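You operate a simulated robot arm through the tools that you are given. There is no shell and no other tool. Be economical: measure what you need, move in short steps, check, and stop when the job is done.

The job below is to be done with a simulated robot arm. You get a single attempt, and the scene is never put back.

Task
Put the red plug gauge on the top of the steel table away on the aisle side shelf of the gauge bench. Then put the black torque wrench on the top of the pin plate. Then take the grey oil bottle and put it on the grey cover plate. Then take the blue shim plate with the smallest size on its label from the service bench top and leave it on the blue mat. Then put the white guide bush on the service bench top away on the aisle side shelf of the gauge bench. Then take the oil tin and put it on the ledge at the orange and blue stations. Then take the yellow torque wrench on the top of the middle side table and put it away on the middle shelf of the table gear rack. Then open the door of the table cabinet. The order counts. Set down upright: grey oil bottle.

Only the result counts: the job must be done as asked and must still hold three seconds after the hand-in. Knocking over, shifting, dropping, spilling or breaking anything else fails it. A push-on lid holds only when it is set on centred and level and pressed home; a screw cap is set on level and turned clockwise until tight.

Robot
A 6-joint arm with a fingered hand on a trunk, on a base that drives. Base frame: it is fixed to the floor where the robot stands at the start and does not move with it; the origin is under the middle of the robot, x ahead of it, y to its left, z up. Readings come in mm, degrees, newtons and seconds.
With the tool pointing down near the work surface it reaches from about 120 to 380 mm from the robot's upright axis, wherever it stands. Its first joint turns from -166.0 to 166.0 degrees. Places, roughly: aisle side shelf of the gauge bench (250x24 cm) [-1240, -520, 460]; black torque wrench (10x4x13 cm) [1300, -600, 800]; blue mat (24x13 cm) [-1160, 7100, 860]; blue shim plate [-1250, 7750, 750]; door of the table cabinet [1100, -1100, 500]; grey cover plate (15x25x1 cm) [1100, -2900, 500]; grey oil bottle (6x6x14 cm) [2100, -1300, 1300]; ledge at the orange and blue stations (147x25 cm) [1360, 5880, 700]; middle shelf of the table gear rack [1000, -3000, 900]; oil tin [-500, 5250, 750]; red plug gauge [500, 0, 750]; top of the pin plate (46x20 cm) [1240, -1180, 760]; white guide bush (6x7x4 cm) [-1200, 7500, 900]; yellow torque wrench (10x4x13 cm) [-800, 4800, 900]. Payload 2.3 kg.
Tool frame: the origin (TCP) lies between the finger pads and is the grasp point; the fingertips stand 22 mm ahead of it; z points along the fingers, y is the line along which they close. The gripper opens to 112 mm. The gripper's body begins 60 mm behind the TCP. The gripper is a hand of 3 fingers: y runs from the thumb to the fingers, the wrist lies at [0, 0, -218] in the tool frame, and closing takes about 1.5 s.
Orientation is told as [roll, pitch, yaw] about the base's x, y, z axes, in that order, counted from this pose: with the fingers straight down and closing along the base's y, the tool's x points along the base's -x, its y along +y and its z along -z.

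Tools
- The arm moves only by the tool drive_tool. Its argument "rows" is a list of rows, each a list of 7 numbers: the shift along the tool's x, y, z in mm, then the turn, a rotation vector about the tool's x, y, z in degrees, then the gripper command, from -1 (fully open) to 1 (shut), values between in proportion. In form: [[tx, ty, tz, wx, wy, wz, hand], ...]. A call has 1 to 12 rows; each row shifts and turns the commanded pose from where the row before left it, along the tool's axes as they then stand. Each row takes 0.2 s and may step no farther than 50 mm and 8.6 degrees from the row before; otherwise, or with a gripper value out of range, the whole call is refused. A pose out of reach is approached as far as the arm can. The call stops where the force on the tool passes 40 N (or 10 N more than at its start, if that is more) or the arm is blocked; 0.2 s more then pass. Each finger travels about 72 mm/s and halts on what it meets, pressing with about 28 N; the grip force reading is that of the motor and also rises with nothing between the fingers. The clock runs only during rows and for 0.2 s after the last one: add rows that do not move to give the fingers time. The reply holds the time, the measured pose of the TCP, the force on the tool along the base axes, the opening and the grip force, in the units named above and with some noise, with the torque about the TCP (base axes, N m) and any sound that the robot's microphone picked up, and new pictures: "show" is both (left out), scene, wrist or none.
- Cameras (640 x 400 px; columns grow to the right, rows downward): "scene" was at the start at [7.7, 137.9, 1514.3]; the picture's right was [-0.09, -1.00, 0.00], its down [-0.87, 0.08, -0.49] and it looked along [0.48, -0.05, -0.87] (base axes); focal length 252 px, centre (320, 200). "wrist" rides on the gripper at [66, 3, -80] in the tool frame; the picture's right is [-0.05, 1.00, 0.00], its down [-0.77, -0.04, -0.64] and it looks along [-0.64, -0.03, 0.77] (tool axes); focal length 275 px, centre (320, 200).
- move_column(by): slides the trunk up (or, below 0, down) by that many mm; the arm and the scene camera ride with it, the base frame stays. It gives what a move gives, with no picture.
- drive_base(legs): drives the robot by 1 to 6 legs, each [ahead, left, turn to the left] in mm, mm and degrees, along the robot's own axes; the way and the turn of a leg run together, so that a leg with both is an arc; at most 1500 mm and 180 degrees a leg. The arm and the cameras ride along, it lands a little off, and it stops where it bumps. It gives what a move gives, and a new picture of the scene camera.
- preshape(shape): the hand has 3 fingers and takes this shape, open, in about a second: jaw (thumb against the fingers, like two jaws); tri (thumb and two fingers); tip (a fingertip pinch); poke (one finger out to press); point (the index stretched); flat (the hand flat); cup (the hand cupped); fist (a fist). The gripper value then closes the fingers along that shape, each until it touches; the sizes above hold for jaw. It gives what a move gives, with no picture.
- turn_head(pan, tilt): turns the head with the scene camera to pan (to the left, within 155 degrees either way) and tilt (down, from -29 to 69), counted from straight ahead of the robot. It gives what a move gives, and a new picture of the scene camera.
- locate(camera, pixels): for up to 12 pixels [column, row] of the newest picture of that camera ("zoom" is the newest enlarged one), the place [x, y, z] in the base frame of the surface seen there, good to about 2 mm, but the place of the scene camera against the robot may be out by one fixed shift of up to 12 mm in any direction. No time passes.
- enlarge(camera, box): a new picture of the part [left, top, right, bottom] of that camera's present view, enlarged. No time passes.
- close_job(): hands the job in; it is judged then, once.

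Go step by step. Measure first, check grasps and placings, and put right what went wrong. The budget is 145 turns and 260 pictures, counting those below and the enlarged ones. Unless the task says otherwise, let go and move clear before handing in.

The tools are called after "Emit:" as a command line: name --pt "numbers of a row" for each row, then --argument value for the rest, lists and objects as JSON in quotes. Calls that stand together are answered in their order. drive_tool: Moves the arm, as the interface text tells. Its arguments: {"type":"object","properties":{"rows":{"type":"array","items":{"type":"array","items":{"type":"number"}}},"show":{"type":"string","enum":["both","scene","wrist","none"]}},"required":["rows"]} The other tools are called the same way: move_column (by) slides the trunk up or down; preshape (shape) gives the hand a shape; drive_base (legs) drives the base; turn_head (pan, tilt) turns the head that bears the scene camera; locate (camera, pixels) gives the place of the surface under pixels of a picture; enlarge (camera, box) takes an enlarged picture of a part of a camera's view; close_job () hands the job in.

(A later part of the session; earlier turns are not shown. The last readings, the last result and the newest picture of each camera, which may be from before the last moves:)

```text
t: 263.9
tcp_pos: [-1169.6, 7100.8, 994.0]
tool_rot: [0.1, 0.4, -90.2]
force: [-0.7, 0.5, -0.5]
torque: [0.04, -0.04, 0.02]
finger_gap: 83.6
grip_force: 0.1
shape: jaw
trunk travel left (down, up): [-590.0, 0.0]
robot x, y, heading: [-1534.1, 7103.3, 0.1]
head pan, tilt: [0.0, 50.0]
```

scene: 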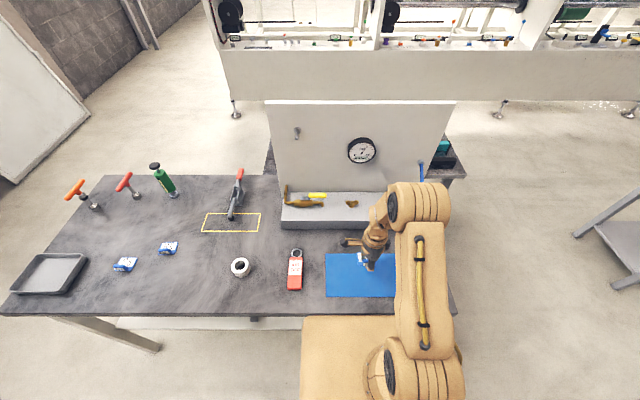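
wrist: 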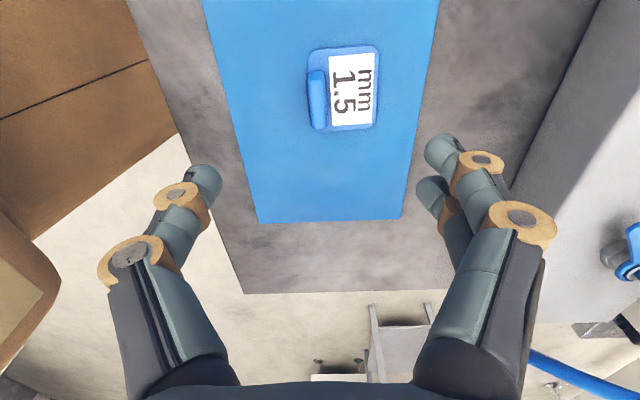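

The 1.5 plate rests on the mat. Next the white guide bush at about (-1168,7517): turn hand back to yaw 0, tilt 40°, and slide left.

Emit:
drive_tool --pt "0 0 0 0 0 -8.2 -0.7" --pt "0 0 0 0 0 -8.2 -0.7" --pt "0 0 0 0 0 -8.2 -0.7" --pt "0 0 0 0 0 -8.2 -0.7" --pt "0 0 0 0 0 -8.2 -0.7" --pt "0 0 0 0 0 -8.2 -0.7" --pt "0 0 0 0 0 -8.2 -0.7" --pt "0 0 0 0 0 -8.2 -0.7" --pt "0 0 0 0 0 -8.2 -0.7" --pt "0 0 0 0 0 -8.2 -0.7" --pt "0 0 0 0 0 -8.2 -0.7" --show "none"

Emit:
drive_tool --pt "15 0 0 0 -8 0 -0.7" --pt "14.9 0 -2.1 0 -8 0 -0.7" --pt "14.4 0 -4.1 0 -8 0 -0.7" --pt "13.7 0 -6.1 0 -8 0 -0.7" --pt "12.7 0 -7.9 0 -8 0 -0.7" --show "none"

Emit:
drive_base --legs '[[0, 415, 0]]'

Emit:
drive_tool --pt "20 0 24 0 0 0 -0.7" --pt "20 0 24 0 0 0 -0.7" --pt "0 0 0 0 0 0 -0.7" --show "wrist"

```text
t: 266.2
tcp_pos: [-1171.2, 7101.2, 993.3]
tool_rot: [0.4, 0.0, 0.1]
force: [0.3, -0.3, 0.1]
torque: [-0.01, 0.03, 0.0]
finger_gap: 94.9
grip_force: 0.0
shape: jaw
trunk travel left (down, up): [-590.0, 0.0]
robot x, y, heading: [-1532.4, 7103.2, -0.0]
head pan, tilt: [0.0, 50.0]
```

```text
t: 267.4
tcp_pos: [-1182.3, 7092.4, 963.2]
tool_rot: [0.6, -39.7, -0.5]
force: [0.2, 0.7, -0.2]
torque: [0.03, -0.01, 0.0]
finger_gap: 95.1
grip_force: 0.1
shape: jaw
out of reach, approached as far as the arm can: row 2, 3, 4, 5
trunk travel left (down, up): [-590.0, 0.0]
robot x, y, heading: [-1535.5, 7102.3, 0.1]
head pan, tilt: [0.0, 50.0]
```

```text
t: 270.0
tcp_pos: [-1179.3, 7503.9, 964.0]
tool_rot: [0.5, -39.9, -0.9]
force: [-0.3, 0.6, -0.1]
torque: [0.03, -0.01, 0.01]
finger_gap: 95.1
grip_force: 0.0
shape: jaw
trunk travel left (down, up): [-590.0, 0.0]
robot x, y, heading: [-1528.8, 7519.7, -0.4]
head pan, tilt: [0.0, 50.0]
```

scene: 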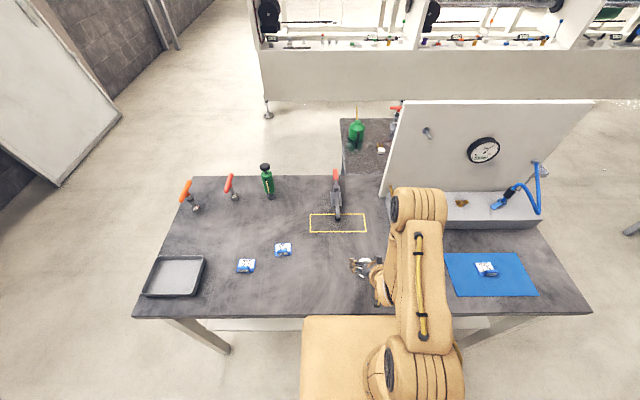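

```text
t: 270.8
tcp_pos: [-1179.6, 7503.6, 900.8]
tool_rot: [0.5, -39.9, -0.9]
force: [0.6, -0.4, 0.8]
torque: [-0.02, 0.02, 0.0]
finger_gap: 95.0
grip_force: 0.0
shape: jaw
trunk travel left (down, up): [-590.0, 0.0]
robot x, y, heading: [-1531.7, 7512.6, -0.5]
head pan, tilt: [0.0, 50.0]
```

wrist: 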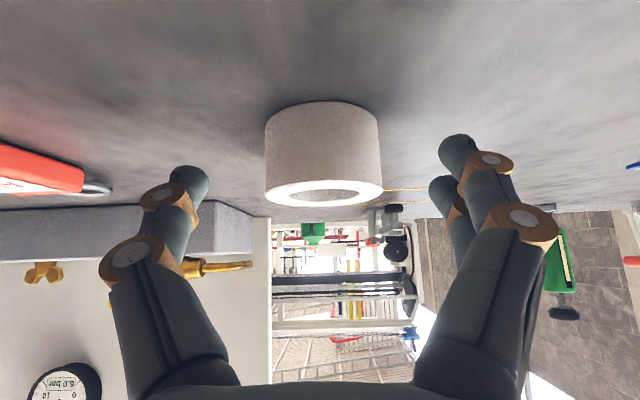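

Emit:
locate --camera "wrist" --pixels '[[323, 150], [270, 150], [376, 150], [323, 110], [323, 180], [285, 192], [365, 190], [323, 205]]'

```text
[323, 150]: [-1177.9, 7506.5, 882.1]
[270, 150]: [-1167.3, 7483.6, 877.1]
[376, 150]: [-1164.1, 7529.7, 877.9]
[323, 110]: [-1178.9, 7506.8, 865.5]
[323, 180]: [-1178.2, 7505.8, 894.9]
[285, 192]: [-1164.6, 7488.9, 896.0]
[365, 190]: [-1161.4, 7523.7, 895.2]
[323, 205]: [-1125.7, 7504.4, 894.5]
```

Bush centre ≈(-1153,7506), z 860–896. Move in and close.

Emit:
drive_tool --pt "-4.5 1.2 15.6 0 0 0 -0.7" --pt "-4.6 1.2 15.6 0 0 0 -0.7" --pt "0 0 0 0 0 0 -0.3" --pt "0 0 0 0 0 0 0.1" --pt "0 0 0 0 0 0 0.5" --pt "0 0 0 0 0 0 1" --pt "0 0 0 0 0 0 1" --pt "0 0 0 0 0 0 1" --pt "0 0 0 0 0 0 1" --show "wrist"

```text
t: 272.8
tcp_pos: [-1151.5, 7505.5, 885.0]
tool_rot: [0.5, -40.0, -0.9]
force: [2.5, 2.7, 15.4]
torque: [0.57, -0.14, -0.05]
finger_gap: 46.2
grip_force: 27.8
shape: jaw
trunk travel left (down, up): [-590.0, 0.0]
robot x, y, heading: [-1530.8, 7515.5, -0.4]
head pan, tilt: [0.0, 50.0]
```

wrist: 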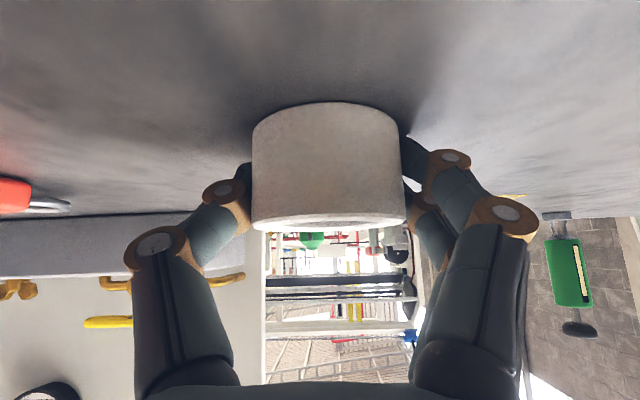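

Gripped. Lift.

Emit:
drive_tool --pt "-6.4 0 -7.7 0 0 0 1" --pt "-19.3 0 -23 0 0 0 1" --pt "-25.7 0 -30.6 0 0 0 1" --show "wrist"

Emit:
locate --camera "wrist" --pixels '[[323, 120], [323, 160], [323, 200], [270, 160], [380, 160]]'

```text
t: 273.6
tcp_pos: [-1152.6, 7506.7, 964.9]
tool_rot: [0.6, -39.9, -1.0]
force: [-0.1, 0.5, -4.3]
torque: [0.0, -0.01, 0.0]
finger_gap: 45.7
grip_force: 28.4
shape: jaw
trunk travel left (down, up): [-590.0, 0.0]
robot x, y, heading: [-1532.6, 7514.5, -0.3]
head pan, tilt: [0.0, 50.0]
```

wrist: 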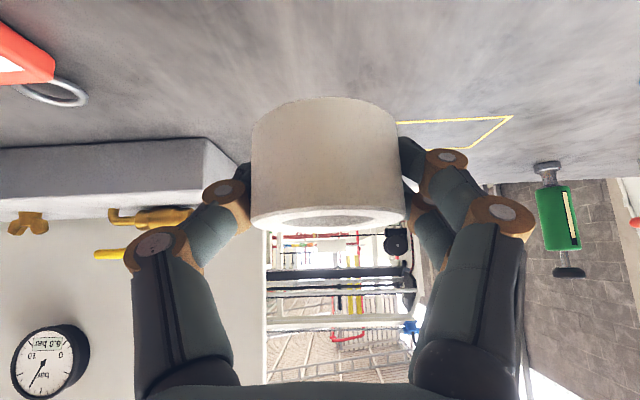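

```text
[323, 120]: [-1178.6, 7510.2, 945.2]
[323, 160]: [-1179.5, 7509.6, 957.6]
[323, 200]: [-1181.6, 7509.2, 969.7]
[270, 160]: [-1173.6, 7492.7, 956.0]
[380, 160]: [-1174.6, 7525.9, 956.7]
```

Bush held. Long drive back toward the gauge bench, first part.

Emit:
drive_base --legs '[[-220, 0, 0.3], [0, -1500, 0], [1500, 0, 0], [360, 0, 0], [0, -1400, 0], [0, -1400, 0]]'

```text
t: 304.1
tcp_pos: [312.8, 3194.1, 963.7]
tool_rot: [0.6, -39.9, -4.5]
force: [0.0, 0.1, -3.4]
torque: [0.0, 0.01, -0.03]
finger_gap: 45.7
grip_force: 27.9
shape: jaw
trunk travel left (down, up): [-590.0, 0.0]
robot x, y, heading: [-63.9, 3224.9, -3.9]
head pan, tilt: [0.0, 50.0]
```

scene: 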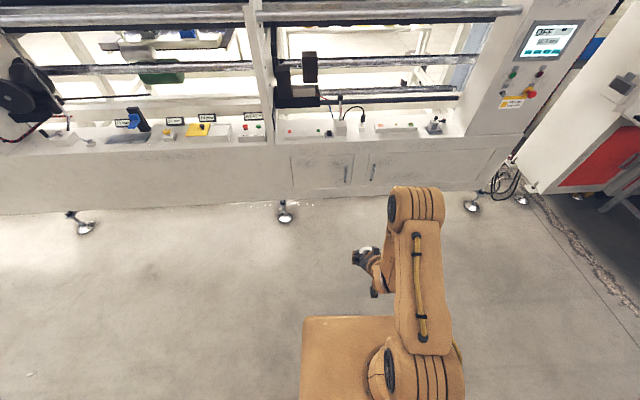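

Emit:
drive_base --legs '[[0, 0, 92], [0, 0, 92], [0, 1400, 0], [0, 1190, 0]]'

```text
t: 324.7
tcp_pos: [-331.7, 611.8, 964.4]
tool_rot: [0.6, -40.0, -177.9]
force: [0.4, -0.3, -4.4]
torque: [0.0, -0.01, 0.01]
finger_gap: 45.8
grip_force: 28.2
shape: jaw
trunk travel left (down, up): [-590.0, 0.0]
robot x, y, heading: [44.8, 625.1, -177.6]
head pan, tilt: [0.0, 50.0]
```

scene: 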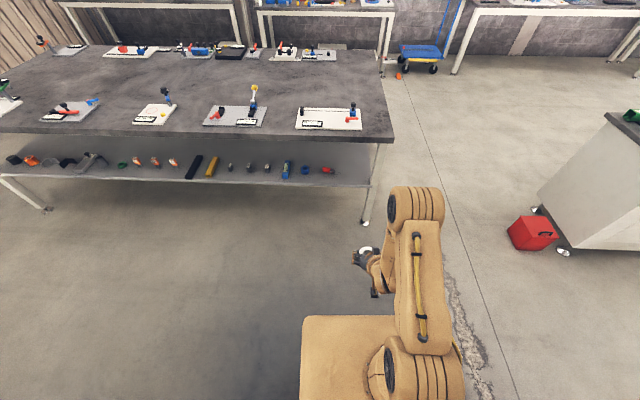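

Tilt to 60°, reach out, lower the trunk, and drive in toward the shelf at y≈625.

Emit:
drive_tool --pt "-11 0 28.9 0 -6.67 0 1" --pt "-7.6 0 30 0 -6.67 0 1" --pt "-4.1 0 30.7 0 -6.67 0 1" --show "none"

Emit:
move_column --by -391

Emit:
drive_base --legs '[[560, 0, -2.4]]'

Emit:
drive_tool --pt "0 0 0 0 0 0 1" --show "wrist"

```text
t: 325.5
tcp_pos: [-413.1, 606.9, 918.4]
tool_rot: [0.9, -59.9, -178.3]
force: [-0.8, -0.9, -3.9]
torque: [0.01, -0.03, -0.03]
finger_gap: 45.4
grip_force: 27.7
shape: jaw
trunk travel left (down, up): [-590.0, 0.0]
robot x, y, heading: [45.7, 621.0, -177.3]
head pan, tilt: [0.0, 50.0]
```

```text
t: 329.2
tcp_pos: [-411.5, 605.5, 527.5]
tool_rot: [0.9, -59.8, -178.3]
force: [0.4, -0.1, -4.5]
torque: [0.03, -0.02, 0.0]
finger_gap: 45.6
grip_force: 28.0
shape: jaw
trunk travel left (down, up): [-199.0, 391.0]
robot x, y, heading: [46.0, 622.2, -177.3]
head pan, tilt: [0.0, 50.0]
```

```text
t: 332.4
tcp_pos: [-971.2, 609.4, 527.9]
tool_rot: [0.9, -59.9, 179.7]
force: [-0.5, 0.7, -3.7]
torque: [-0.01, -0.04, -0.02]
finger_gap: 45.7
grip_force: 27.9
shape: jaw
trunk travel left (down, up): [-199.0, 391.0]
robot x, y, heading: [-515.4, 607.7, -179.9]
head pan, tilt: [0.0, 50.0]
```

scene: 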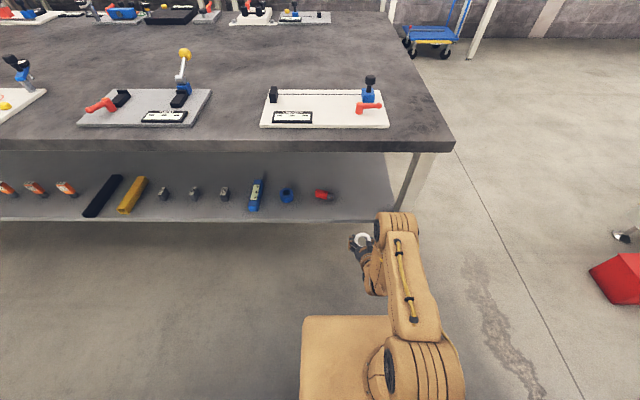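

```text
t: 332.8
tcp_pos: [-971.0, 610.7, 527.7]
tool_rot: [0.9, -59.9, 179.6]
force: [-0.5, -0.8, -4.7]
torque: [0.01, -0.02, 0.01]
finger_gap: 45.8
grip_force: 28.0
shape: jaw
trunk travel left (down, up): [-199.0, 391.0]
robot x, y, heading: [-512.1, 605.4, -179.6]
head pan, tilt: [0.0, 50.0]
```

wrist: 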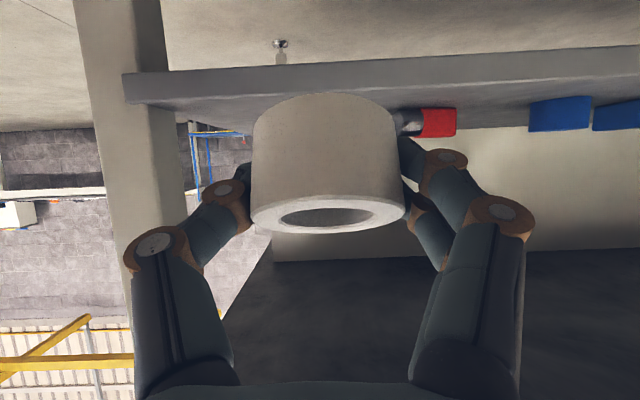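

Clear of gauge and leg. Drive in 195 mm and lower.

Emit:
drive_base --legs '[[192, 0, 0]]'

Emit:
drive_tool --pt "13 0 7.5 0 0 0 1" --pt "10.4 0 6 0 0 0 1" --pt "2.6 0 1.5 0 0 0 1" --pt "0 0 0 0 0 0 1" --show "wrist"

Emit:
locate --camera "wrist" --pixels '[[325, 110], [325, 150], [325, 190], [325, 60], [100, 90]]'

```text
t: 334.4
tcp_pos: [-1161.3, 609.0, 527.6]
tool_rot: [0.9, -59.9, 179.6]
force: [0.0, 0.6, -4.8]
torque: [0.01, -0.05, 0.02]
finger_gap: 45.7
grip_force: 27.6
shape: jaw
trunk travel left (down, up): [-199.0, 391.0]
robot x, y, heading: [-701.5, 607.0, -179.6]
head pan, tilt: [0.0, 50.0]
```

scene: 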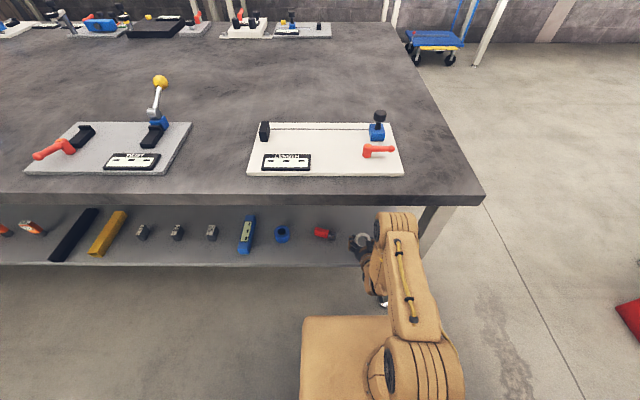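

```text
t: 335.4
tcp_pos: [-1161.0, 608.4, 497.7]
tool_rot: [0.9, -59.9, 179.6]
force: [-1.1, 0.1, -3.7]
torque: [0.01, -0.03, -0.04]
finger_gap: 45.5
grip_force: 27.7
shape: jaw
trunk travel left (down, up): [-199.0, 391.0]
robot x, y, heading: [-703.5, 607.6, -179.5]
head pan, tilt: [0.0, 50.0]
```

wrist: 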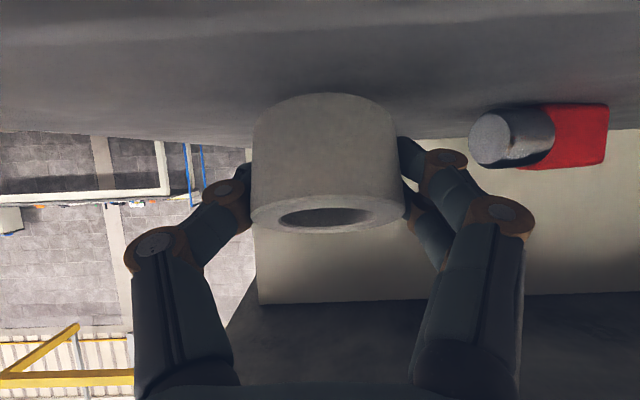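

```text
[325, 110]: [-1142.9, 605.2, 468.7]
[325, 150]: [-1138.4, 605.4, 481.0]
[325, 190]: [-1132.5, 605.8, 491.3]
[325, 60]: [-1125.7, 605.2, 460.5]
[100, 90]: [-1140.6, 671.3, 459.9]
```

Near bottom edge is ~4 mm above the shelf (z 460.5). Lower so it rights itself.

Emit:
drive_tool --pt "2.6 0 1.5 0 0 0 1" --pt "1.7 0 1 0 0 0 1" --pt "1.7 0 1 0 0 0 1" --pt "0 0 0 0 0 0 1" --show "none"

Emit:
drive_tool --pt "1.7 0 1 0 0 0 1" --pt "1.7 0 1 0 0 0 1" --pt "0 0 0 0 0 0 1" --show "wrist"

Emit:
locate --camera "wrist" --pixels '[[325, 110], [325, 150], [325, 190]]'

```text
t: 336.4
tcp_pos: [-1159.3, 608.7, 491.6]
tool_rot: [1.0, -59.9, 179.6]
force: [-2.3, -0.1, 3.2]
torque: [-0.05, -0.09, -0.01]
finger_gap: 45.3
grip_force: 28.1
shape: jaw
trunk travel left (down, up): [-199.0, 391.0]
robot x, y, heading: [-704.1, 603.7, -179.9]
head pan, tilt: [0.0, 50.0]
```

```text
t: 337.2
tcp_pos: [-1160.1, 608.5, 487.9]
tool_rot: [0.9, -59.9, 179.7]
force: [-2.1, 0.7, 5.5]
torque: [-0.04, -0.2, -0.01]
finger_gap: 45.4
grip_force: 28.3
shape: jaw
trunk travel left (down, up): [-199.0, 391.0]
robot x, y, heading: [-698.5, 607.3, -179.6]
head pan, tilt: [0.0, 50.0]
```

wrist: 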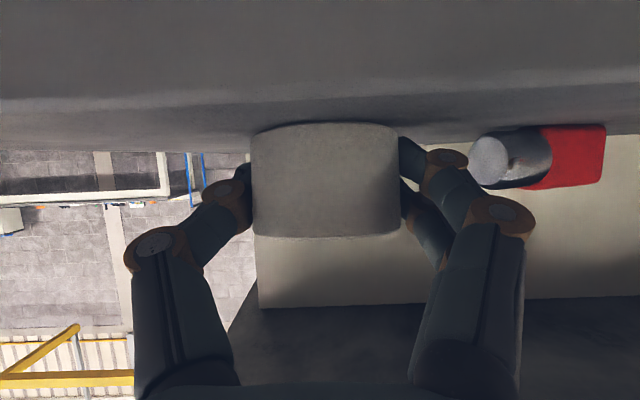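

```text
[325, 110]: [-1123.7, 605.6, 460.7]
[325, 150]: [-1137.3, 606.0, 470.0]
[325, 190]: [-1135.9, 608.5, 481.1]
```

Nearly upright. One more step, then release and withdraw with the base.

Emit:
drive_tool --pt "1.3 0 0.7 0 0 0 1" --pt "0 0 0 0 0 0 1" --pt "0 0 0 0 0 0 0.4" --pt "0 0 0 0 0 0 0" --pt "0 0 0 0 0 0 -0.4" --pt "0 0 0 0 0 0 -0.6" --pt "0 0 0 0 0 0 -0.6" --show "wrist"

Emit:
drive_base --legs '[[-400, 0, 0]]'

Emit:
enlarge --camera "scene" --box '[180, 100, 480, 290]'

```text
t: 338.8
tcp_pos: [-1159.7, 608.0, 484.7]
tool_rot: [0.8, -60.0, 179.6]
force: [-0.3, 0.2, 0.2]
torque: [0.02, 0.0, 0.01]
finger_gap: 89.4
grip_force: 0.1
shape: jaw
trunk travel left (down, up): [-199.0, 391.0]
robot x, y, heading: [-702.4, 605.9, -179.3]
head pan, tilt: [0.0, 50.0]
```

wrist: 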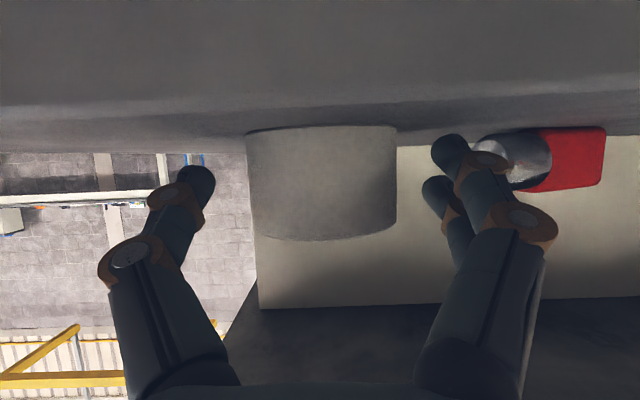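

```text
t: 341.2
tcp_pos: [-767.5, 608.6, 485.8]
tool_rot: [1.0, -59.9, -180.0]
force: [0.7, 0.1, 0.2]
torque: [0.0, -0.01, -0.01]
finger_gap: 89.5
grip_force: 0.1
shape: jaw
trunk travel left (down, up): [-199.0, 391.0]
robot x, y, heading: [-305.7, 608.1, -179.2]
head pan, tilt: [0.0, 50.0]
```

scene: 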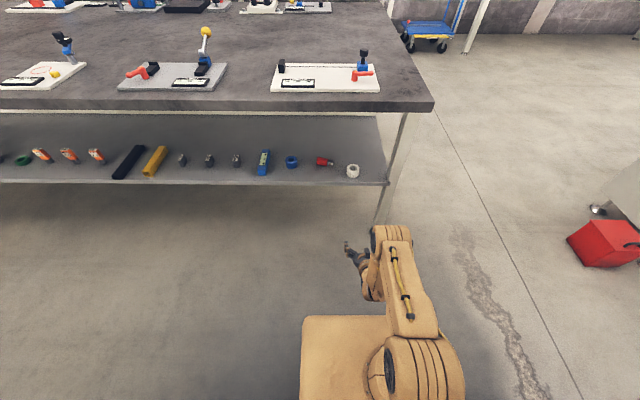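

```text
2.11 times, centred on (330, 195) of scene
```

zoom: 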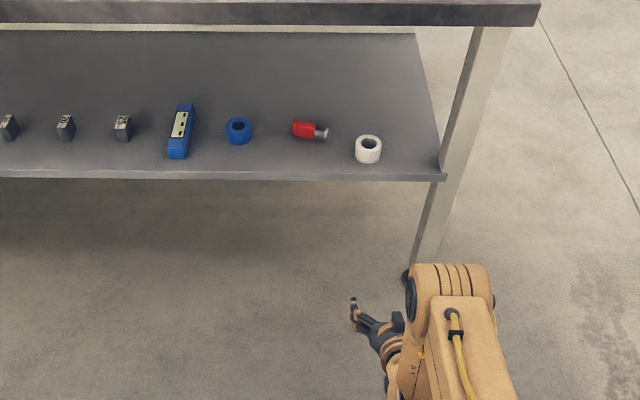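

Both items rest on the shelf. Next the oil tin at about (-565,5215): raise the trunk and drive up along the aisle.

Emit:
move_column --by 391

Emit:
drive_base --legs '[[-400, 0, -0.8], [0, -1500, 0], [0, -1500, 0], [0, -1300, 0]]'

```text
t: 345.0
tcp_pos: [-767.6, 608.8, 877.4]
tool_rot: [0.8, -59.8, -179.9]
force: [1.1, 0.4, 0.0]
torque: [-0.04, 0.0, -0.01]
finger_gap: 89.4
grip_force: 0.0
shape: jaw
trunk travel left (down, up): [-590.0, 0.0]
robot x, y, heading: [-311.4, 610.8, -178.9]
head pan, tilt: [0.0, 50.0]
```

```text
t: 367.9
tcp_pos: [-430.8, 4931.2, 876.7]
tool_rot: [0.8, -59.9, -177.7]
force: [-0.1, -0.1, 0.8]
torque: [0.01, 0.01, 0.01]
finger_gap: 89.2
grip_force: 0.1
shape: jaw
trunk travel left (down, up): [-590.0, 0.0]
robot x, y, heading: [25.7, 4948.8, -176.9]
head pan, tilt: [0.0, 50.0]
```

scene: 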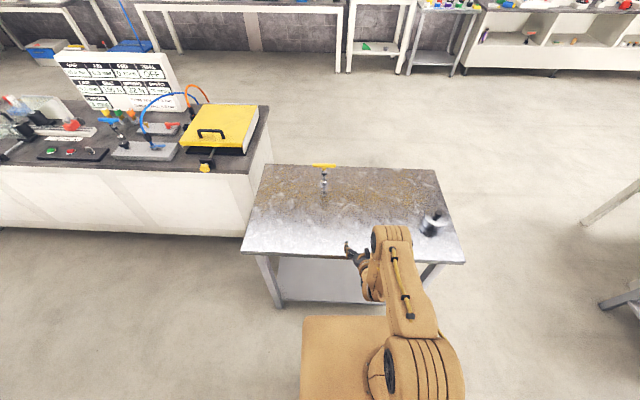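

Emit:
enlarge --camera "scene" --box '[380, 180, 480, 260]'

Emit:
locate --camera "scene" --pixels '[[434, 213], [432, 225], [423, 225], [442, 222], [430, 235], [440, 228], [465, 262], [243, 252], [323, 166], [314, 166], [333, 166], [324, 192]]'

```text
5.00 times, centred on (430, 220) of scene
```

zoom: 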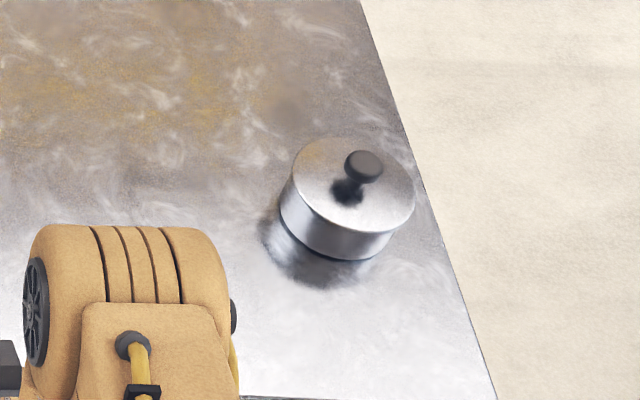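

```text
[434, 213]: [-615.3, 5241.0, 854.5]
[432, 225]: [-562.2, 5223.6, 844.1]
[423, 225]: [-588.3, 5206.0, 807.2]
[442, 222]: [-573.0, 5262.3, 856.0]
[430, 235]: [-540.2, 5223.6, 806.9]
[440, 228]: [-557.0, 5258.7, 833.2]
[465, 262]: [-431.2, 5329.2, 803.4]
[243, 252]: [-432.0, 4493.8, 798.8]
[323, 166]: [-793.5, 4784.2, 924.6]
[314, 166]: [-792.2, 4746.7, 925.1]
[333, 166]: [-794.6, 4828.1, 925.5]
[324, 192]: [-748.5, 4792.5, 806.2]
```

Tin measures ~85 mm wide, centre ≈(-583,5237), z 800–855, knob on top. Tilt hand to 40°, open fully, and line up.

Emit:
drive_tool --pt "0 0 0 0 6.67 0 -1" --pt "0 0 0 0 6.67 0 -1" --pt "0 0 0 0 6.67 0 -1" --show "none"

Emit:
drive_base --legs '[[0, -284, -3.1]]'

Emit:
drive_tool --pt "0 0 0 0 0 0 -1" --show "wrist"

```text
t: 368.7
tcp_pos: [-429.3, 4930.7, 875.1]
tool_rot: [0.6, -39.8, -177.4]
force: [-0.5, 0.1, 0.2]
torque: [-0.01, 0.0, 0.01]
finger_gap: 112.1
grip_force: 0.1
shape: jaw
trunk travel left (down, up): [-590.0, 0.0]
robot x, y, heading: [27.6, 4952.6, -176.8]
head pan, tilt: [0.0, 50.0]
```

```text
t: 370.6
tcp_pos: [-436.8, 5239.2, 876.7]
tool_rot: [0.6, -39.8, 179.4]
force: [-0.5, 0.0, -0.5]
torque: [0.01, -0.02, 0.02]
finger_gap: 112.0
grip_force: 0.0
shape: jaw
trunk travel left (down, up): [-590.0, 0.0]
robot x, y, heading: [15.7, 5233.4, 179.6]
head pan, tilt: [0.0, 50.0]
```

scene: 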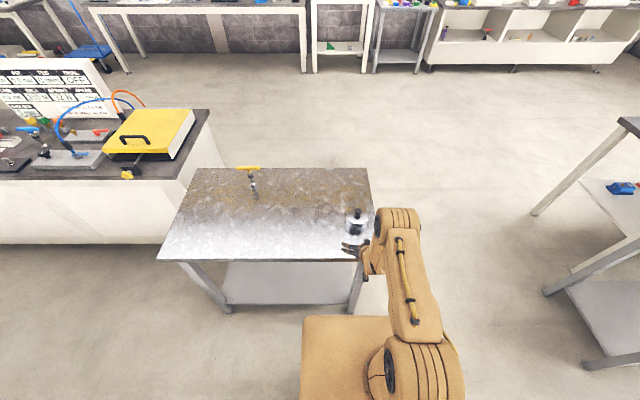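

```text
t: 371.0
tcp_pos: [-436.6, 5237.4, 876.8]
tool_rot: [0.7, -40.0, 179.3]
force: [-0.5, -0.5, 0.5]
torque: [0.01, 0.05, 0.07]
finger_gap: 112.1
grip_force: 0.0
shape: jaw
trunk travel left (down, up): [-590.0, 0.0]
robot x, y, heading: [19.5, 5235.3, 179.7]
head pan, tilt: [0.0, 50.0]
```

wrist: 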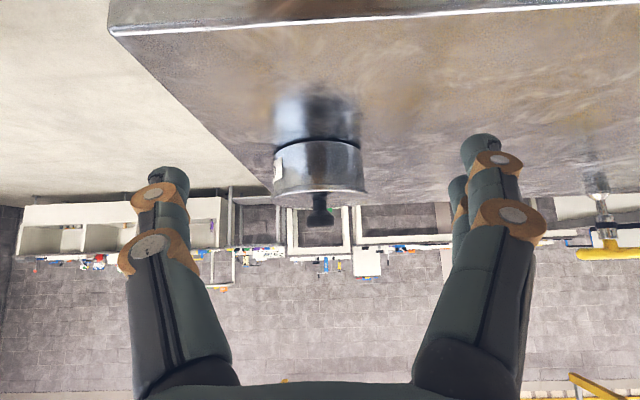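

Emit:
locate --camera "wrist" --pixels '[[318, 160], [318, 180], [280, 165], [356, 165], [318, 198], [318, 215], [318, 145], [275, 175], [362, 175], [318, 120]]'

Emit:
enlarge --camera "wrist" --box '[240, 80, 400, 240]'

```text
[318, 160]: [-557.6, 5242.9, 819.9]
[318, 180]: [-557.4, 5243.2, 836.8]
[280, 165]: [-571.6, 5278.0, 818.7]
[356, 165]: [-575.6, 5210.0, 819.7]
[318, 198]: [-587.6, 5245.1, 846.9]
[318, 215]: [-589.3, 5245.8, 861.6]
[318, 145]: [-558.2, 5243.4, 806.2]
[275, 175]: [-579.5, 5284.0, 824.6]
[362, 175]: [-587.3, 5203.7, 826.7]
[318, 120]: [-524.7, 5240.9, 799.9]
```

```text
2.50 times, centred on (320, 160) of wrist
```

zoom: 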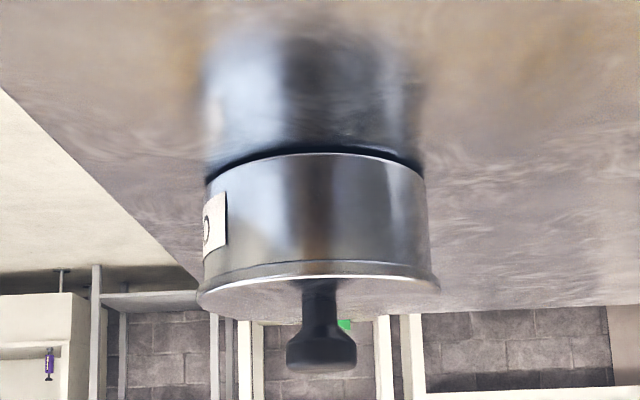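

Tin centre (-598,5243), radius ~40, z 798–842. Lower to grip height in front of it, then advance with base.

Emit:
drive_tool --pt "16.7 -3 19.9 0 0 0 -1" --pt "16.7 -3 19.9 0 0 0 -1" --show "none"

Emit:
drive_base --legs '[[85, 0, 0]]'

Emit:
drive_tool --pt "0 0 0 0 0 0 -1" --show "wrist"

Emit:
locate --camera "wrist" --pixels '[[318, 150], [280, 150], [356, 150], [318, 170], [318, 110]]'

```text
t: 371.6
tcp_pos: [-435.4, 5243.2, 825.0]
tool_rot: [0.6, -39.9, 179.4]
force: [-0.6, 0.7, 0.1]
torque: [0.0, 0.02, 0.0]
finger_gap: 111.7
grip_force: 0.0
shape: jaw
trunk travel left (down, up): [-590.0, 0.0]
robot x, y, heading: [21.0, 5231.9, 180.0]
head pan, tilt: [0.0, 50.0]
```

```text
t: 372.7
tcp_pos: [-522.3, 5244.4, 824.4]
tool_rot: [0.6, -39.8, 179.3]
force: [-0.9, -1.0, -0.5]
torque: [0.0, 0.04, 0.01]
finger_gap: 111.8
grip_force: 0.1
shape: jaw
trunk travel left (down, up): [-590.0, 0.0]
robot x, y, heading: [-66.5, 5230.8, 179.9]
head pan, tilt: [0.0, 50.0]
```

scene: 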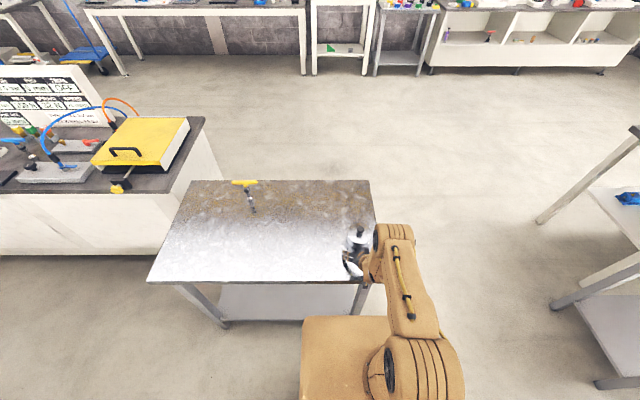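

```text
t: 373.1
tcp_pos: [-521.4, 5243.0, 823.9]
tool_rot: [0.7, -39.9, 179.3]
force: [-0.1, -0.1, 0.0]
torque: [-0.03, -0.02, -0.02]
finger_gap: 112.0
grip_force: 0.0
shape: jaw
trunk travel left (down, up): [-590.0, 0.0]
robot x, y, heading: [-69.0, 5232.5, 179.8]
head pan, tilt: [0.0, 50.0]
```

wrist: 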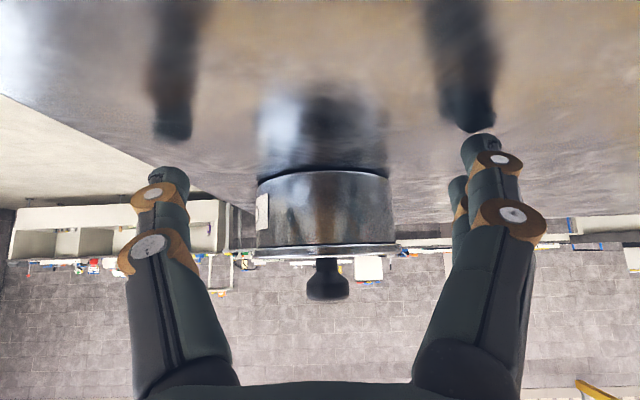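

```text
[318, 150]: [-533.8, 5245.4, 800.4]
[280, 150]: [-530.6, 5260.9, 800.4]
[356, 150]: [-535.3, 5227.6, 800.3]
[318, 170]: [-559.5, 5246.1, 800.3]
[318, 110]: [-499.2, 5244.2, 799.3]
```

Fingers straddle well. Advance 75 mm by base and close.

Emit:
drive_base --legs '[[75, 0, 0]]'

Emit:
drive_tool --pt "0 0 0 0 0 0 -0.7" --pt "0 0 0 0 0 0 -0.4" --pt "0 0 0 0 0 0 0" --pt "0 0 0 0 0 0 1" --pt "0 0 0 0 0 0 1" --pt "0 0 0 0 0 0 1" --show "wrist"

```text
t: 374.1
tcp_pos: [-595.4, 5244.9, 824.3]
tool_rot: [0.6, -39.9, 179.5]
force: [-1.1, -1.3, 0.5]
torque: [0.02, 0.02, -0.02]
finger_gap: 111.8
grip_force: 0.0
shape: jaw
trunk travel left (down, up): [-590.0, 0.0]
robot x, y, heading: [-142.2, 5231.8, 179.9]
head pan, tilt: [0.0, 50.0]
```

scene: 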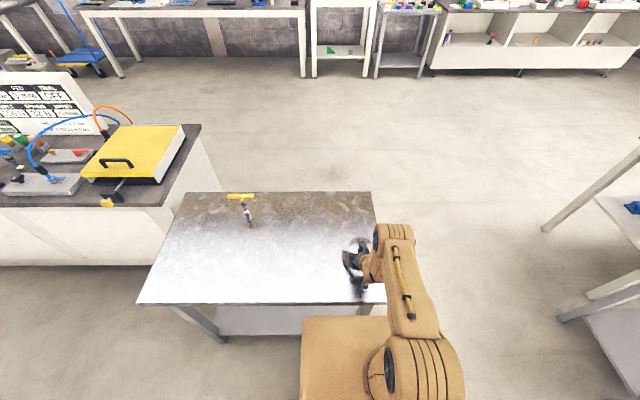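

```text
t: 375.5
tcp_pos: [-595.4, 5243.9, 824.5]
tool_rot: [0.5, -40.1, 179.4]
force: [-1.8, -2.2, 6.2]
torque: [-0.37, 0.05, -0.06]
finger_gap: 79.9
grip_force: 28.1
shape: jaw
trunk travel left (down, up): [-590.0, 0.0]
robot x, y, heading: [-143.1, 5231.5, 179.9]
head pan, tilt: [0.0, 50.0]
```

wrist: 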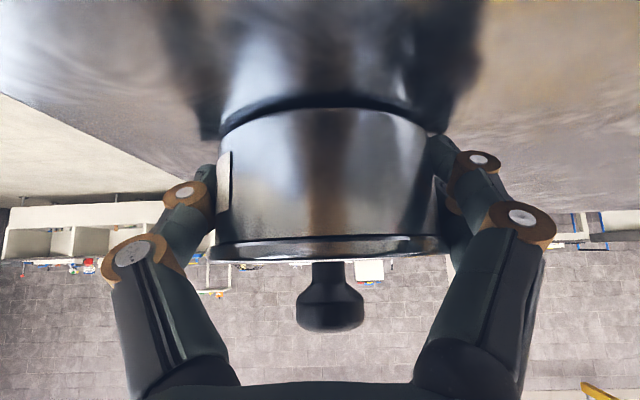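

Gripped at gap 80. Lift 100 mm and check.

Emit:
drive_tool --pt "-6.4 0 -7.7 0 0 0 1" --pt "-12.9 0 -15.3 0 0 0 1" --pt "-19.3 0 -23 0 0 0 1" --pt "-25.7 0 -30.6 0 0 0 1" --show "wrist"

Emit:
locate --camera "wrist" --pixels '[[325, 130], [325, 180], [325, 225], [325, 285], [325, 320]]'

```text
t: 376.5
tcp_pos: [-596.2, 5245.1, 924.8]
tool_rot: [0.5, -39.9, 179.4]
force: [1.1, -0.4, -1.1]
torque: [-0.01, -0.02, 0.01]
finger_gap: 79.7
grip_force: 28.2
shape: jaw
trunk travel left (down, up): [-590.0, 0.0]
robot x, y, heading: [-141.2, 5235.4, 180.0]
head pan, tilt: [0.0, 50.0]
```

wrist: 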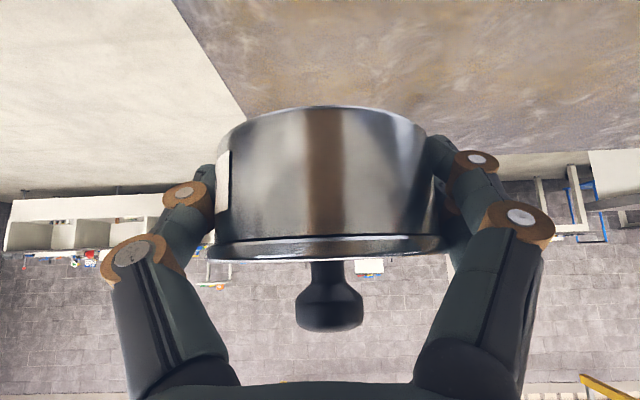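

```text
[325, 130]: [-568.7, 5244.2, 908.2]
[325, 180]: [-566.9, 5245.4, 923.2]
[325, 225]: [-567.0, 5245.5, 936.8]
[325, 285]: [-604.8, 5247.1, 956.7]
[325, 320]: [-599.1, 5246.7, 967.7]
```

Tin held level. Back off, turn around to the machine and look at the ledge.

Emit:
drive_base --legs '[[-250, 0, 0], [0, 0, -90], [0, 0, -90]]'

Emit:
turn_head --pan 15 --tilt 35

```text
t: 385.9
tcp_pos: [568.1, 5234.2, 923.3]
tool_rot: [0.6, -39.8, 1.7]
force: [0.4, -0.5, -2.1]
torque: [0.0, 0.02, -0.01]
finger_gap: 80.0
grip_force: 27.3
shape: jaw
trunk travel left (down, up): [-590.0, 0.0]
robot x, y, heading: [109.9, 5230.8, 2.0]
head pan, tilt: [0.0, 50.0]
```

scene: 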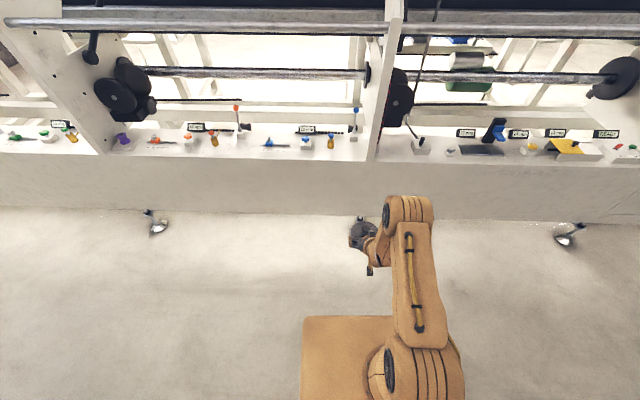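

```text
t: 386.7
tcp_pos: [568.7, 5235.6, 923.4]
tool_rot: [0.6, -40.0, 1.6]
force: [0.2, -0.8, -2.7]
torque: [-0.03, 0.03, -0.03]
finger_gap: 79.4
grip_force: 27.7
shape: jaw
trunk travel left (down, up): [-590.0, 0.0]
robot x, y, heading: [109.7, 5232.7, 2.0]
head pan, tilt: [15.0, 35.0]
```

scene: 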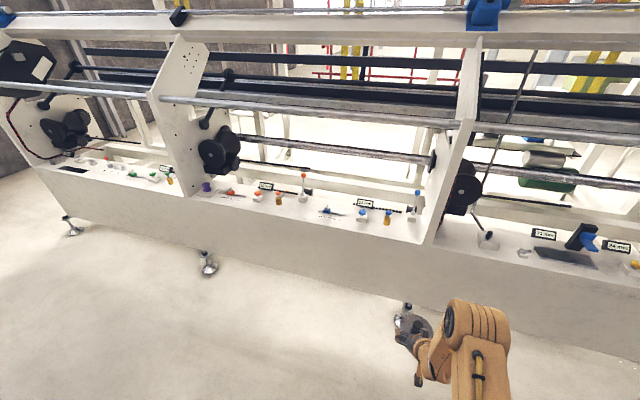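

The bay between the two uprights holds orange and blue items: that's the ledge. Enlarge and measure.

Emit:
enlarge --camera "scene" --box '[180, 140, 450, 280]'

Emit:
locate --camera "scene" --pixels '[[210, 194], [250, 200], [290, 207], [320, 213], [345, 217], [370, 224], [405, 230], [300, 195], [345, 205], [345, 222], [310, 185], [390, 205]]'

```text
2.37 times, centred on (315, 210) of scene
```

zoom: 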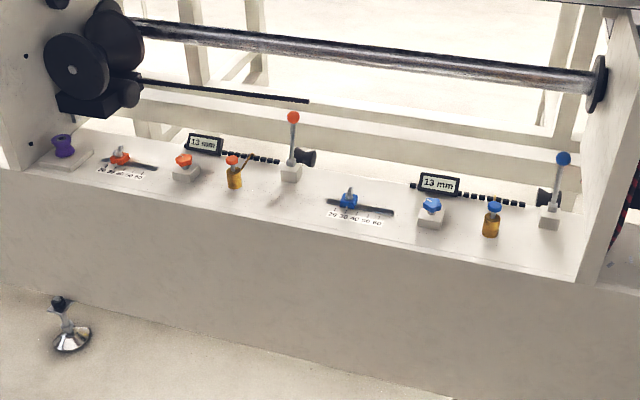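

```text
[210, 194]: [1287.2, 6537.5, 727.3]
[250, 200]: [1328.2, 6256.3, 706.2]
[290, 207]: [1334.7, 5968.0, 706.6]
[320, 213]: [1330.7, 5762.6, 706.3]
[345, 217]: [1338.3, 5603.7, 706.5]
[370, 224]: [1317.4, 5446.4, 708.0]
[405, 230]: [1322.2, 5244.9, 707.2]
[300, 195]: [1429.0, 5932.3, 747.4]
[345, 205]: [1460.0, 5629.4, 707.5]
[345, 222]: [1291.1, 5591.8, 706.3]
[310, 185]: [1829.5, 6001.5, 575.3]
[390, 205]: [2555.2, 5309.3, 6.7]
```

Ledge top z≈700–706; free spot at about (1310,5850) in front between joystick and slider. Drive there.

Emit:
drive_base --legs '[[0, 631, -2], [650, 0, 0]]'

Emit:
drive_tool --pt "0 0 0 0 0 0 1" --show "wrist"

Emit:
turn_head --pan 0 --tilt 45

```text
t: 393.4
tcp_pos: [1210.7, 5850.8, 923.0]
tool_rot: [0.6, -39.9, 0.4]
force: [0.1, 0.7, -1.8]
torque: [0.01, 0.02, 0.01]
finger_gap: 79.6
grip_force: 27.8
shape: jaw
trunk travel left (down, up): [-590.0, 0.0]
robot x, y, heading: [754.6, 5855.4, 0.7]
head pan, tilt: [15.0, 35.0]
```

scene: 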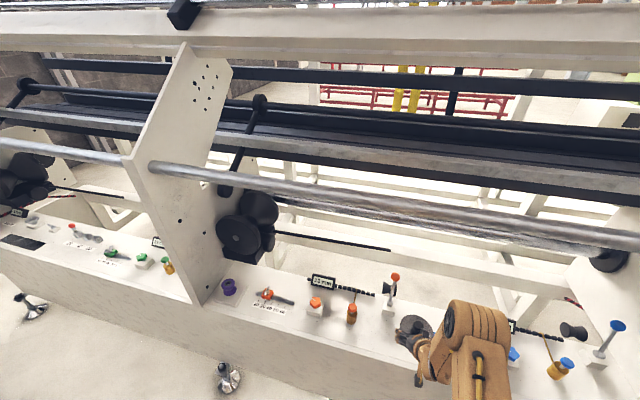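

```text
t: 393.8
tcp_pos: [1210.5, 5850.7, 923.8]
tool_rot: [0.6, -39.9, 0.5]
force: [-0.5, -0.1, -1.2]
torque: [-0.02, 0.07, -0.02]
finger_gap: 79.4
grip_force: 27.7
shape: jaw
trunk travel left (down, up): [-590.0, 0.0]
robot x, y, heading: [755.4, 5859.9, 1.2]
head pan, tilt: [15.0, 35.0]
```

wrist: 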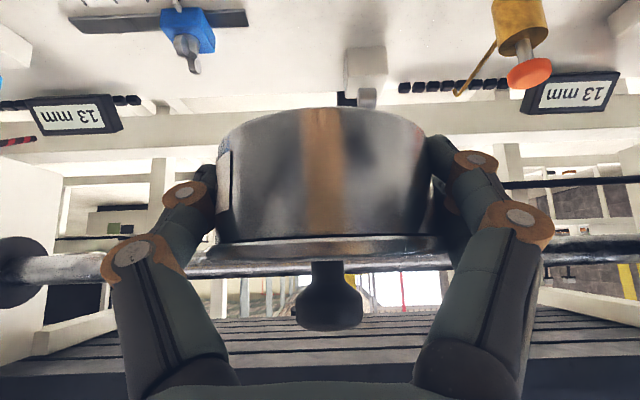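

```text
t: 394.6
tcp_pos: [1210.7, 5850.8, 922.6]
tool_rot: [0.6, -40.0, 0.5]
force: [0.4, -0.2, -2.1]
torque: [0.01, 0.06, -0.04]
finger_gap: 79.8
grip_force: 27.9
shape: jaw
trunk travel left (down, up): [-590.0, 0.0]
robot x, y, heading: [755.3, 5858.0, 0.6]
head pan, tilt: [0.0, 45.0]
```

scene: 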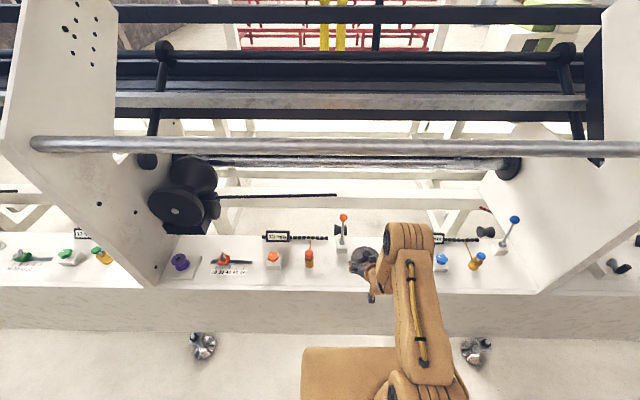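

Emit:
locate --camera "scene" --pixels '[[342, 250], [335, 250], [349, 250], [342, 218], [310, 265], [345, 290], [345, 282], [395, 285], [440, 270], [300, 290], [345, 265], [375, 150]]'

Emit:
locate --camera "wrist" --pixels '[[365, 80], [365, 55], [190, 35], [100, 25], [240, 18], [520, 50], [365, 10], [300, 30], [435, 30]]'

```text
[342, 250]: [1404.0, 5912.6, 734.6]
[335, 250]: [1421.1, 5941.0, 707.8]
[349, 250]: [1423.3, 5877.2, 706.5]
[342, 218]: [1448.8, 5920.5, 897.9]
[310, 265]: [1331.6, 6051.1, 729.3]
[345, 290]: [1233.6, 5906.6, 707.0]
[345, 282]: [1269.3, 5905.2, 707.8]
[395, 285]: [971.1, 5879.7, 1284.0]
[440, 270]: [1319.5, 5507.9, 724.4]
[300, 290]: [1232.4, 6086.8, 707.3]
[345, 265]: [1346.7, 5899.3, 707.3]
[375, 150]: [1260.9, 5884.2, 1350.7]
```

```text
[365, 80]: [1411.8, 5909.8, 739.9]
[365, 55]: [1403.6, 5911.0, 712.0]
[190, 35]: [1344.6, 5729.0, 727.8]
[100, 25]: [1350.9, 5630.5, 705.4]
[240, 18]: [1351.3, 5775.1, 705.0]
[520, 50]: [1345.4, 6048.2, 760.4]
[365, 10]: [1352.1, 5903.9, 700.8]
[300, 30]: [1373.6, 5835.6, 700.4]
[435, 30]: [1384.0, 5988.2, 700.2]
```

Ledge z≈700.5; spot clear. Lower the trunk 150 mm, move in 95 mm, then lower to contact.

Emit:
move_column --by -150

Emit:
drive_base --legs '[[95, -3, 0]]'

Emit:
drive_tool --pt "12.9 0 15.3 0 0 0 1" --pt "12.9 0 15.3 0 0 0 1" --pt "0 0 0 0 0 0 1" --show "wrist"

Emit:
locate --camera "wrist" --pixels '[[325, 120], [325, 180], [325, 80], [200, 120]]'

```text
t: 396.3
tcp_pos: [1211.8, 5851.3, 773.8]
tool_rot: [0.6, -39.9, 0.5]
force: [0.2, 0.1, -2.2]
torque: [0.05, 0.04, 0.0]
finger_gap: 79.6
grip_force: 28.1
shape: jaw
trunk travel left (down, up): [-440.0, 150.0]
robot x, y, heading: [751.0, 5855.1, 1.0]
head pan, tilt: [0.0, 45.0]
```

```text
t: 397.4
tcp_pos: [1306.2, 5849.7, 771.6]
tool_rot: [0.6, -39.9, 0.6]
force: [-0.2, 0.4, -1.8]
torque: [-0.02, 0.03, -0.02]
finger_gap: 79.7
grip_force: 28.2
shape: jaw
trunk travel left (down, up): [-440.0, 150.0]
robot x, y, heading: [850.1, 5856.1, 0.8]
head pan, tilt: [0.0, 45.0]
```

scene: 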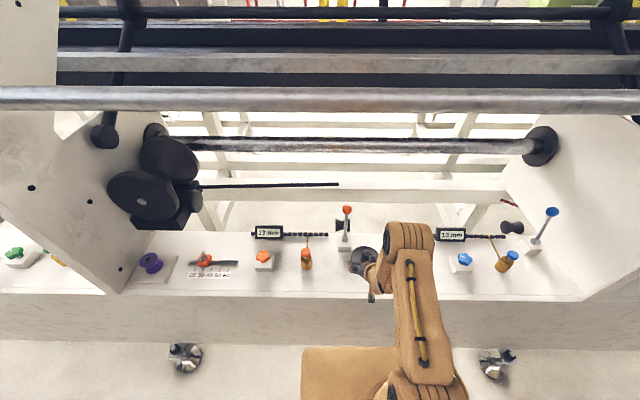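

```text
t: 398.2
tcp_pos: [1305.0, 5849.9, 733.2]
tool_rot: [0.6, -39.9, 0.6]
force: [-0.1, 0.4, -2.3]
torque: [0.03, 0.04, 0.01]
finger_gap: 79.6
grip_force: 28.2
shape: jaw
trunk travel left (down, up): [-440.0, 150.0]
robot x, y, heading: [844.8, 5854.1, 1.1]
head pan, tilt: [0.0, 45.0]
```

wrist: 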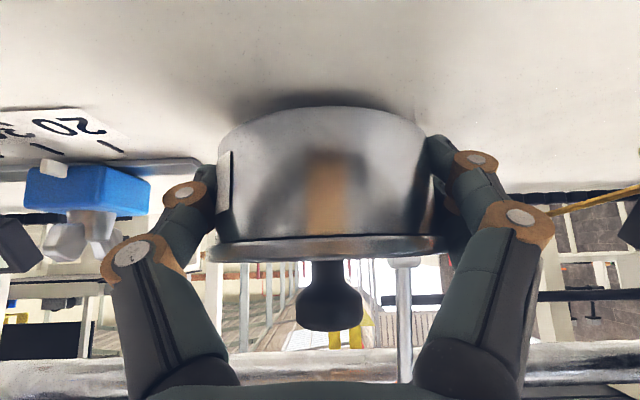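

```text
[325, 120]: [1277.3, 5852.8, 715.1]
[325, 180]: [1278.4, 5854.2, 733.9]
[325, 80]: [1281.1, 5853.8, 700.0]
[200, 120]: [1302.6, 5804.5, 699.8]
```

Lower the last few millimetres to contact.

Emit:
drive_tool --pt "1.9 0 2.3 0 0 0 1" --pt "1.3 0 1.5 0 0 0 1" --pt "0 0 0 0 0 0 1" --show "none"

Emit:
drive_tool --pt "0.9 0 1.1 0 0 0 1" --pt "0 0 0 0 0 0 1" --show "none"

```text
t: 399.1
tcp_pos: [1306.0, 5849.7, 728.9]
tool_rot: [0.7, -40.0, 0.5]
force: [-0.3, 0.1, -2.4]
torque: [0.0, 0.08, 0.01]
finger_gap: 79.8
grip_force: 28.2
shape: jaw
trunk travel left (down, up): [-440.0, 150.0]
robot x, y, heading: [847.7, 5855.1, 0.9]
head pan, tilt: [0.0, 45.0]
```

```text
t: 399.6
tcp_pos: [1304.9, 5848.7, 726.9]
tool_rot: [0.4, -39.9, 0.6]
force: [0.8, -0.4, -1.8]
torque: [-0.02, 0.03, -0.02]
finger_gap: 79.8
grip_force: 28.1
shape: jaw
trunk travel left (down, up): [-440.0, 150.0]
robot x, y, heading: [844.8, 5853.3, 0.7]
head pan, tilt: [0.0, 45.0]
```

Emit:
drive_tool --pt "0.7 0 0.8 0 0 0 1" --pt "0.7 0 0.8 0 0 0 1" --pt "0 0 0 0 0 0 1" --show "none"

Emit:
drive_tool --pt "0.7 0 0.8 0 0 0 1" --pt "0 0 0 0 0 0 1" --show "none"

```text
t: 400.4
tcp_pos: [1304.2, 5849.7, 725.2]
tool_rot: [0.6, -40.0, 0.5]
force: [0.7, 0.1, 4.1]
torque: [0.28, -0.03, -0.03]
finger_gap: 79.9
grip_force: 28.1
shape: jaw
trunk travel left (down, up): [-440.0, 150.0]
robot x, y, heading: [849.8, 5853.4, 0.7]
head pan, tilt: [0.0, 45.0]
```

```text
t: 401.1
tcp_pos: [1305.5, 5850.1, 725.5]
tool_rot: [0.5, -40.1, 0.5]
force: [2.5, 1.4, 13.8]
torque: [0.77, -0.11, -0.09]
finger_gap: 79.6
grip_force: 28.4
shape: jaw
trunk travel left (down, up): [-440.0, 150.0]
robot x, y, heading: [847.4, 5857.2, 0.9]
head pan, tilt: [0.0, 45.0]
```

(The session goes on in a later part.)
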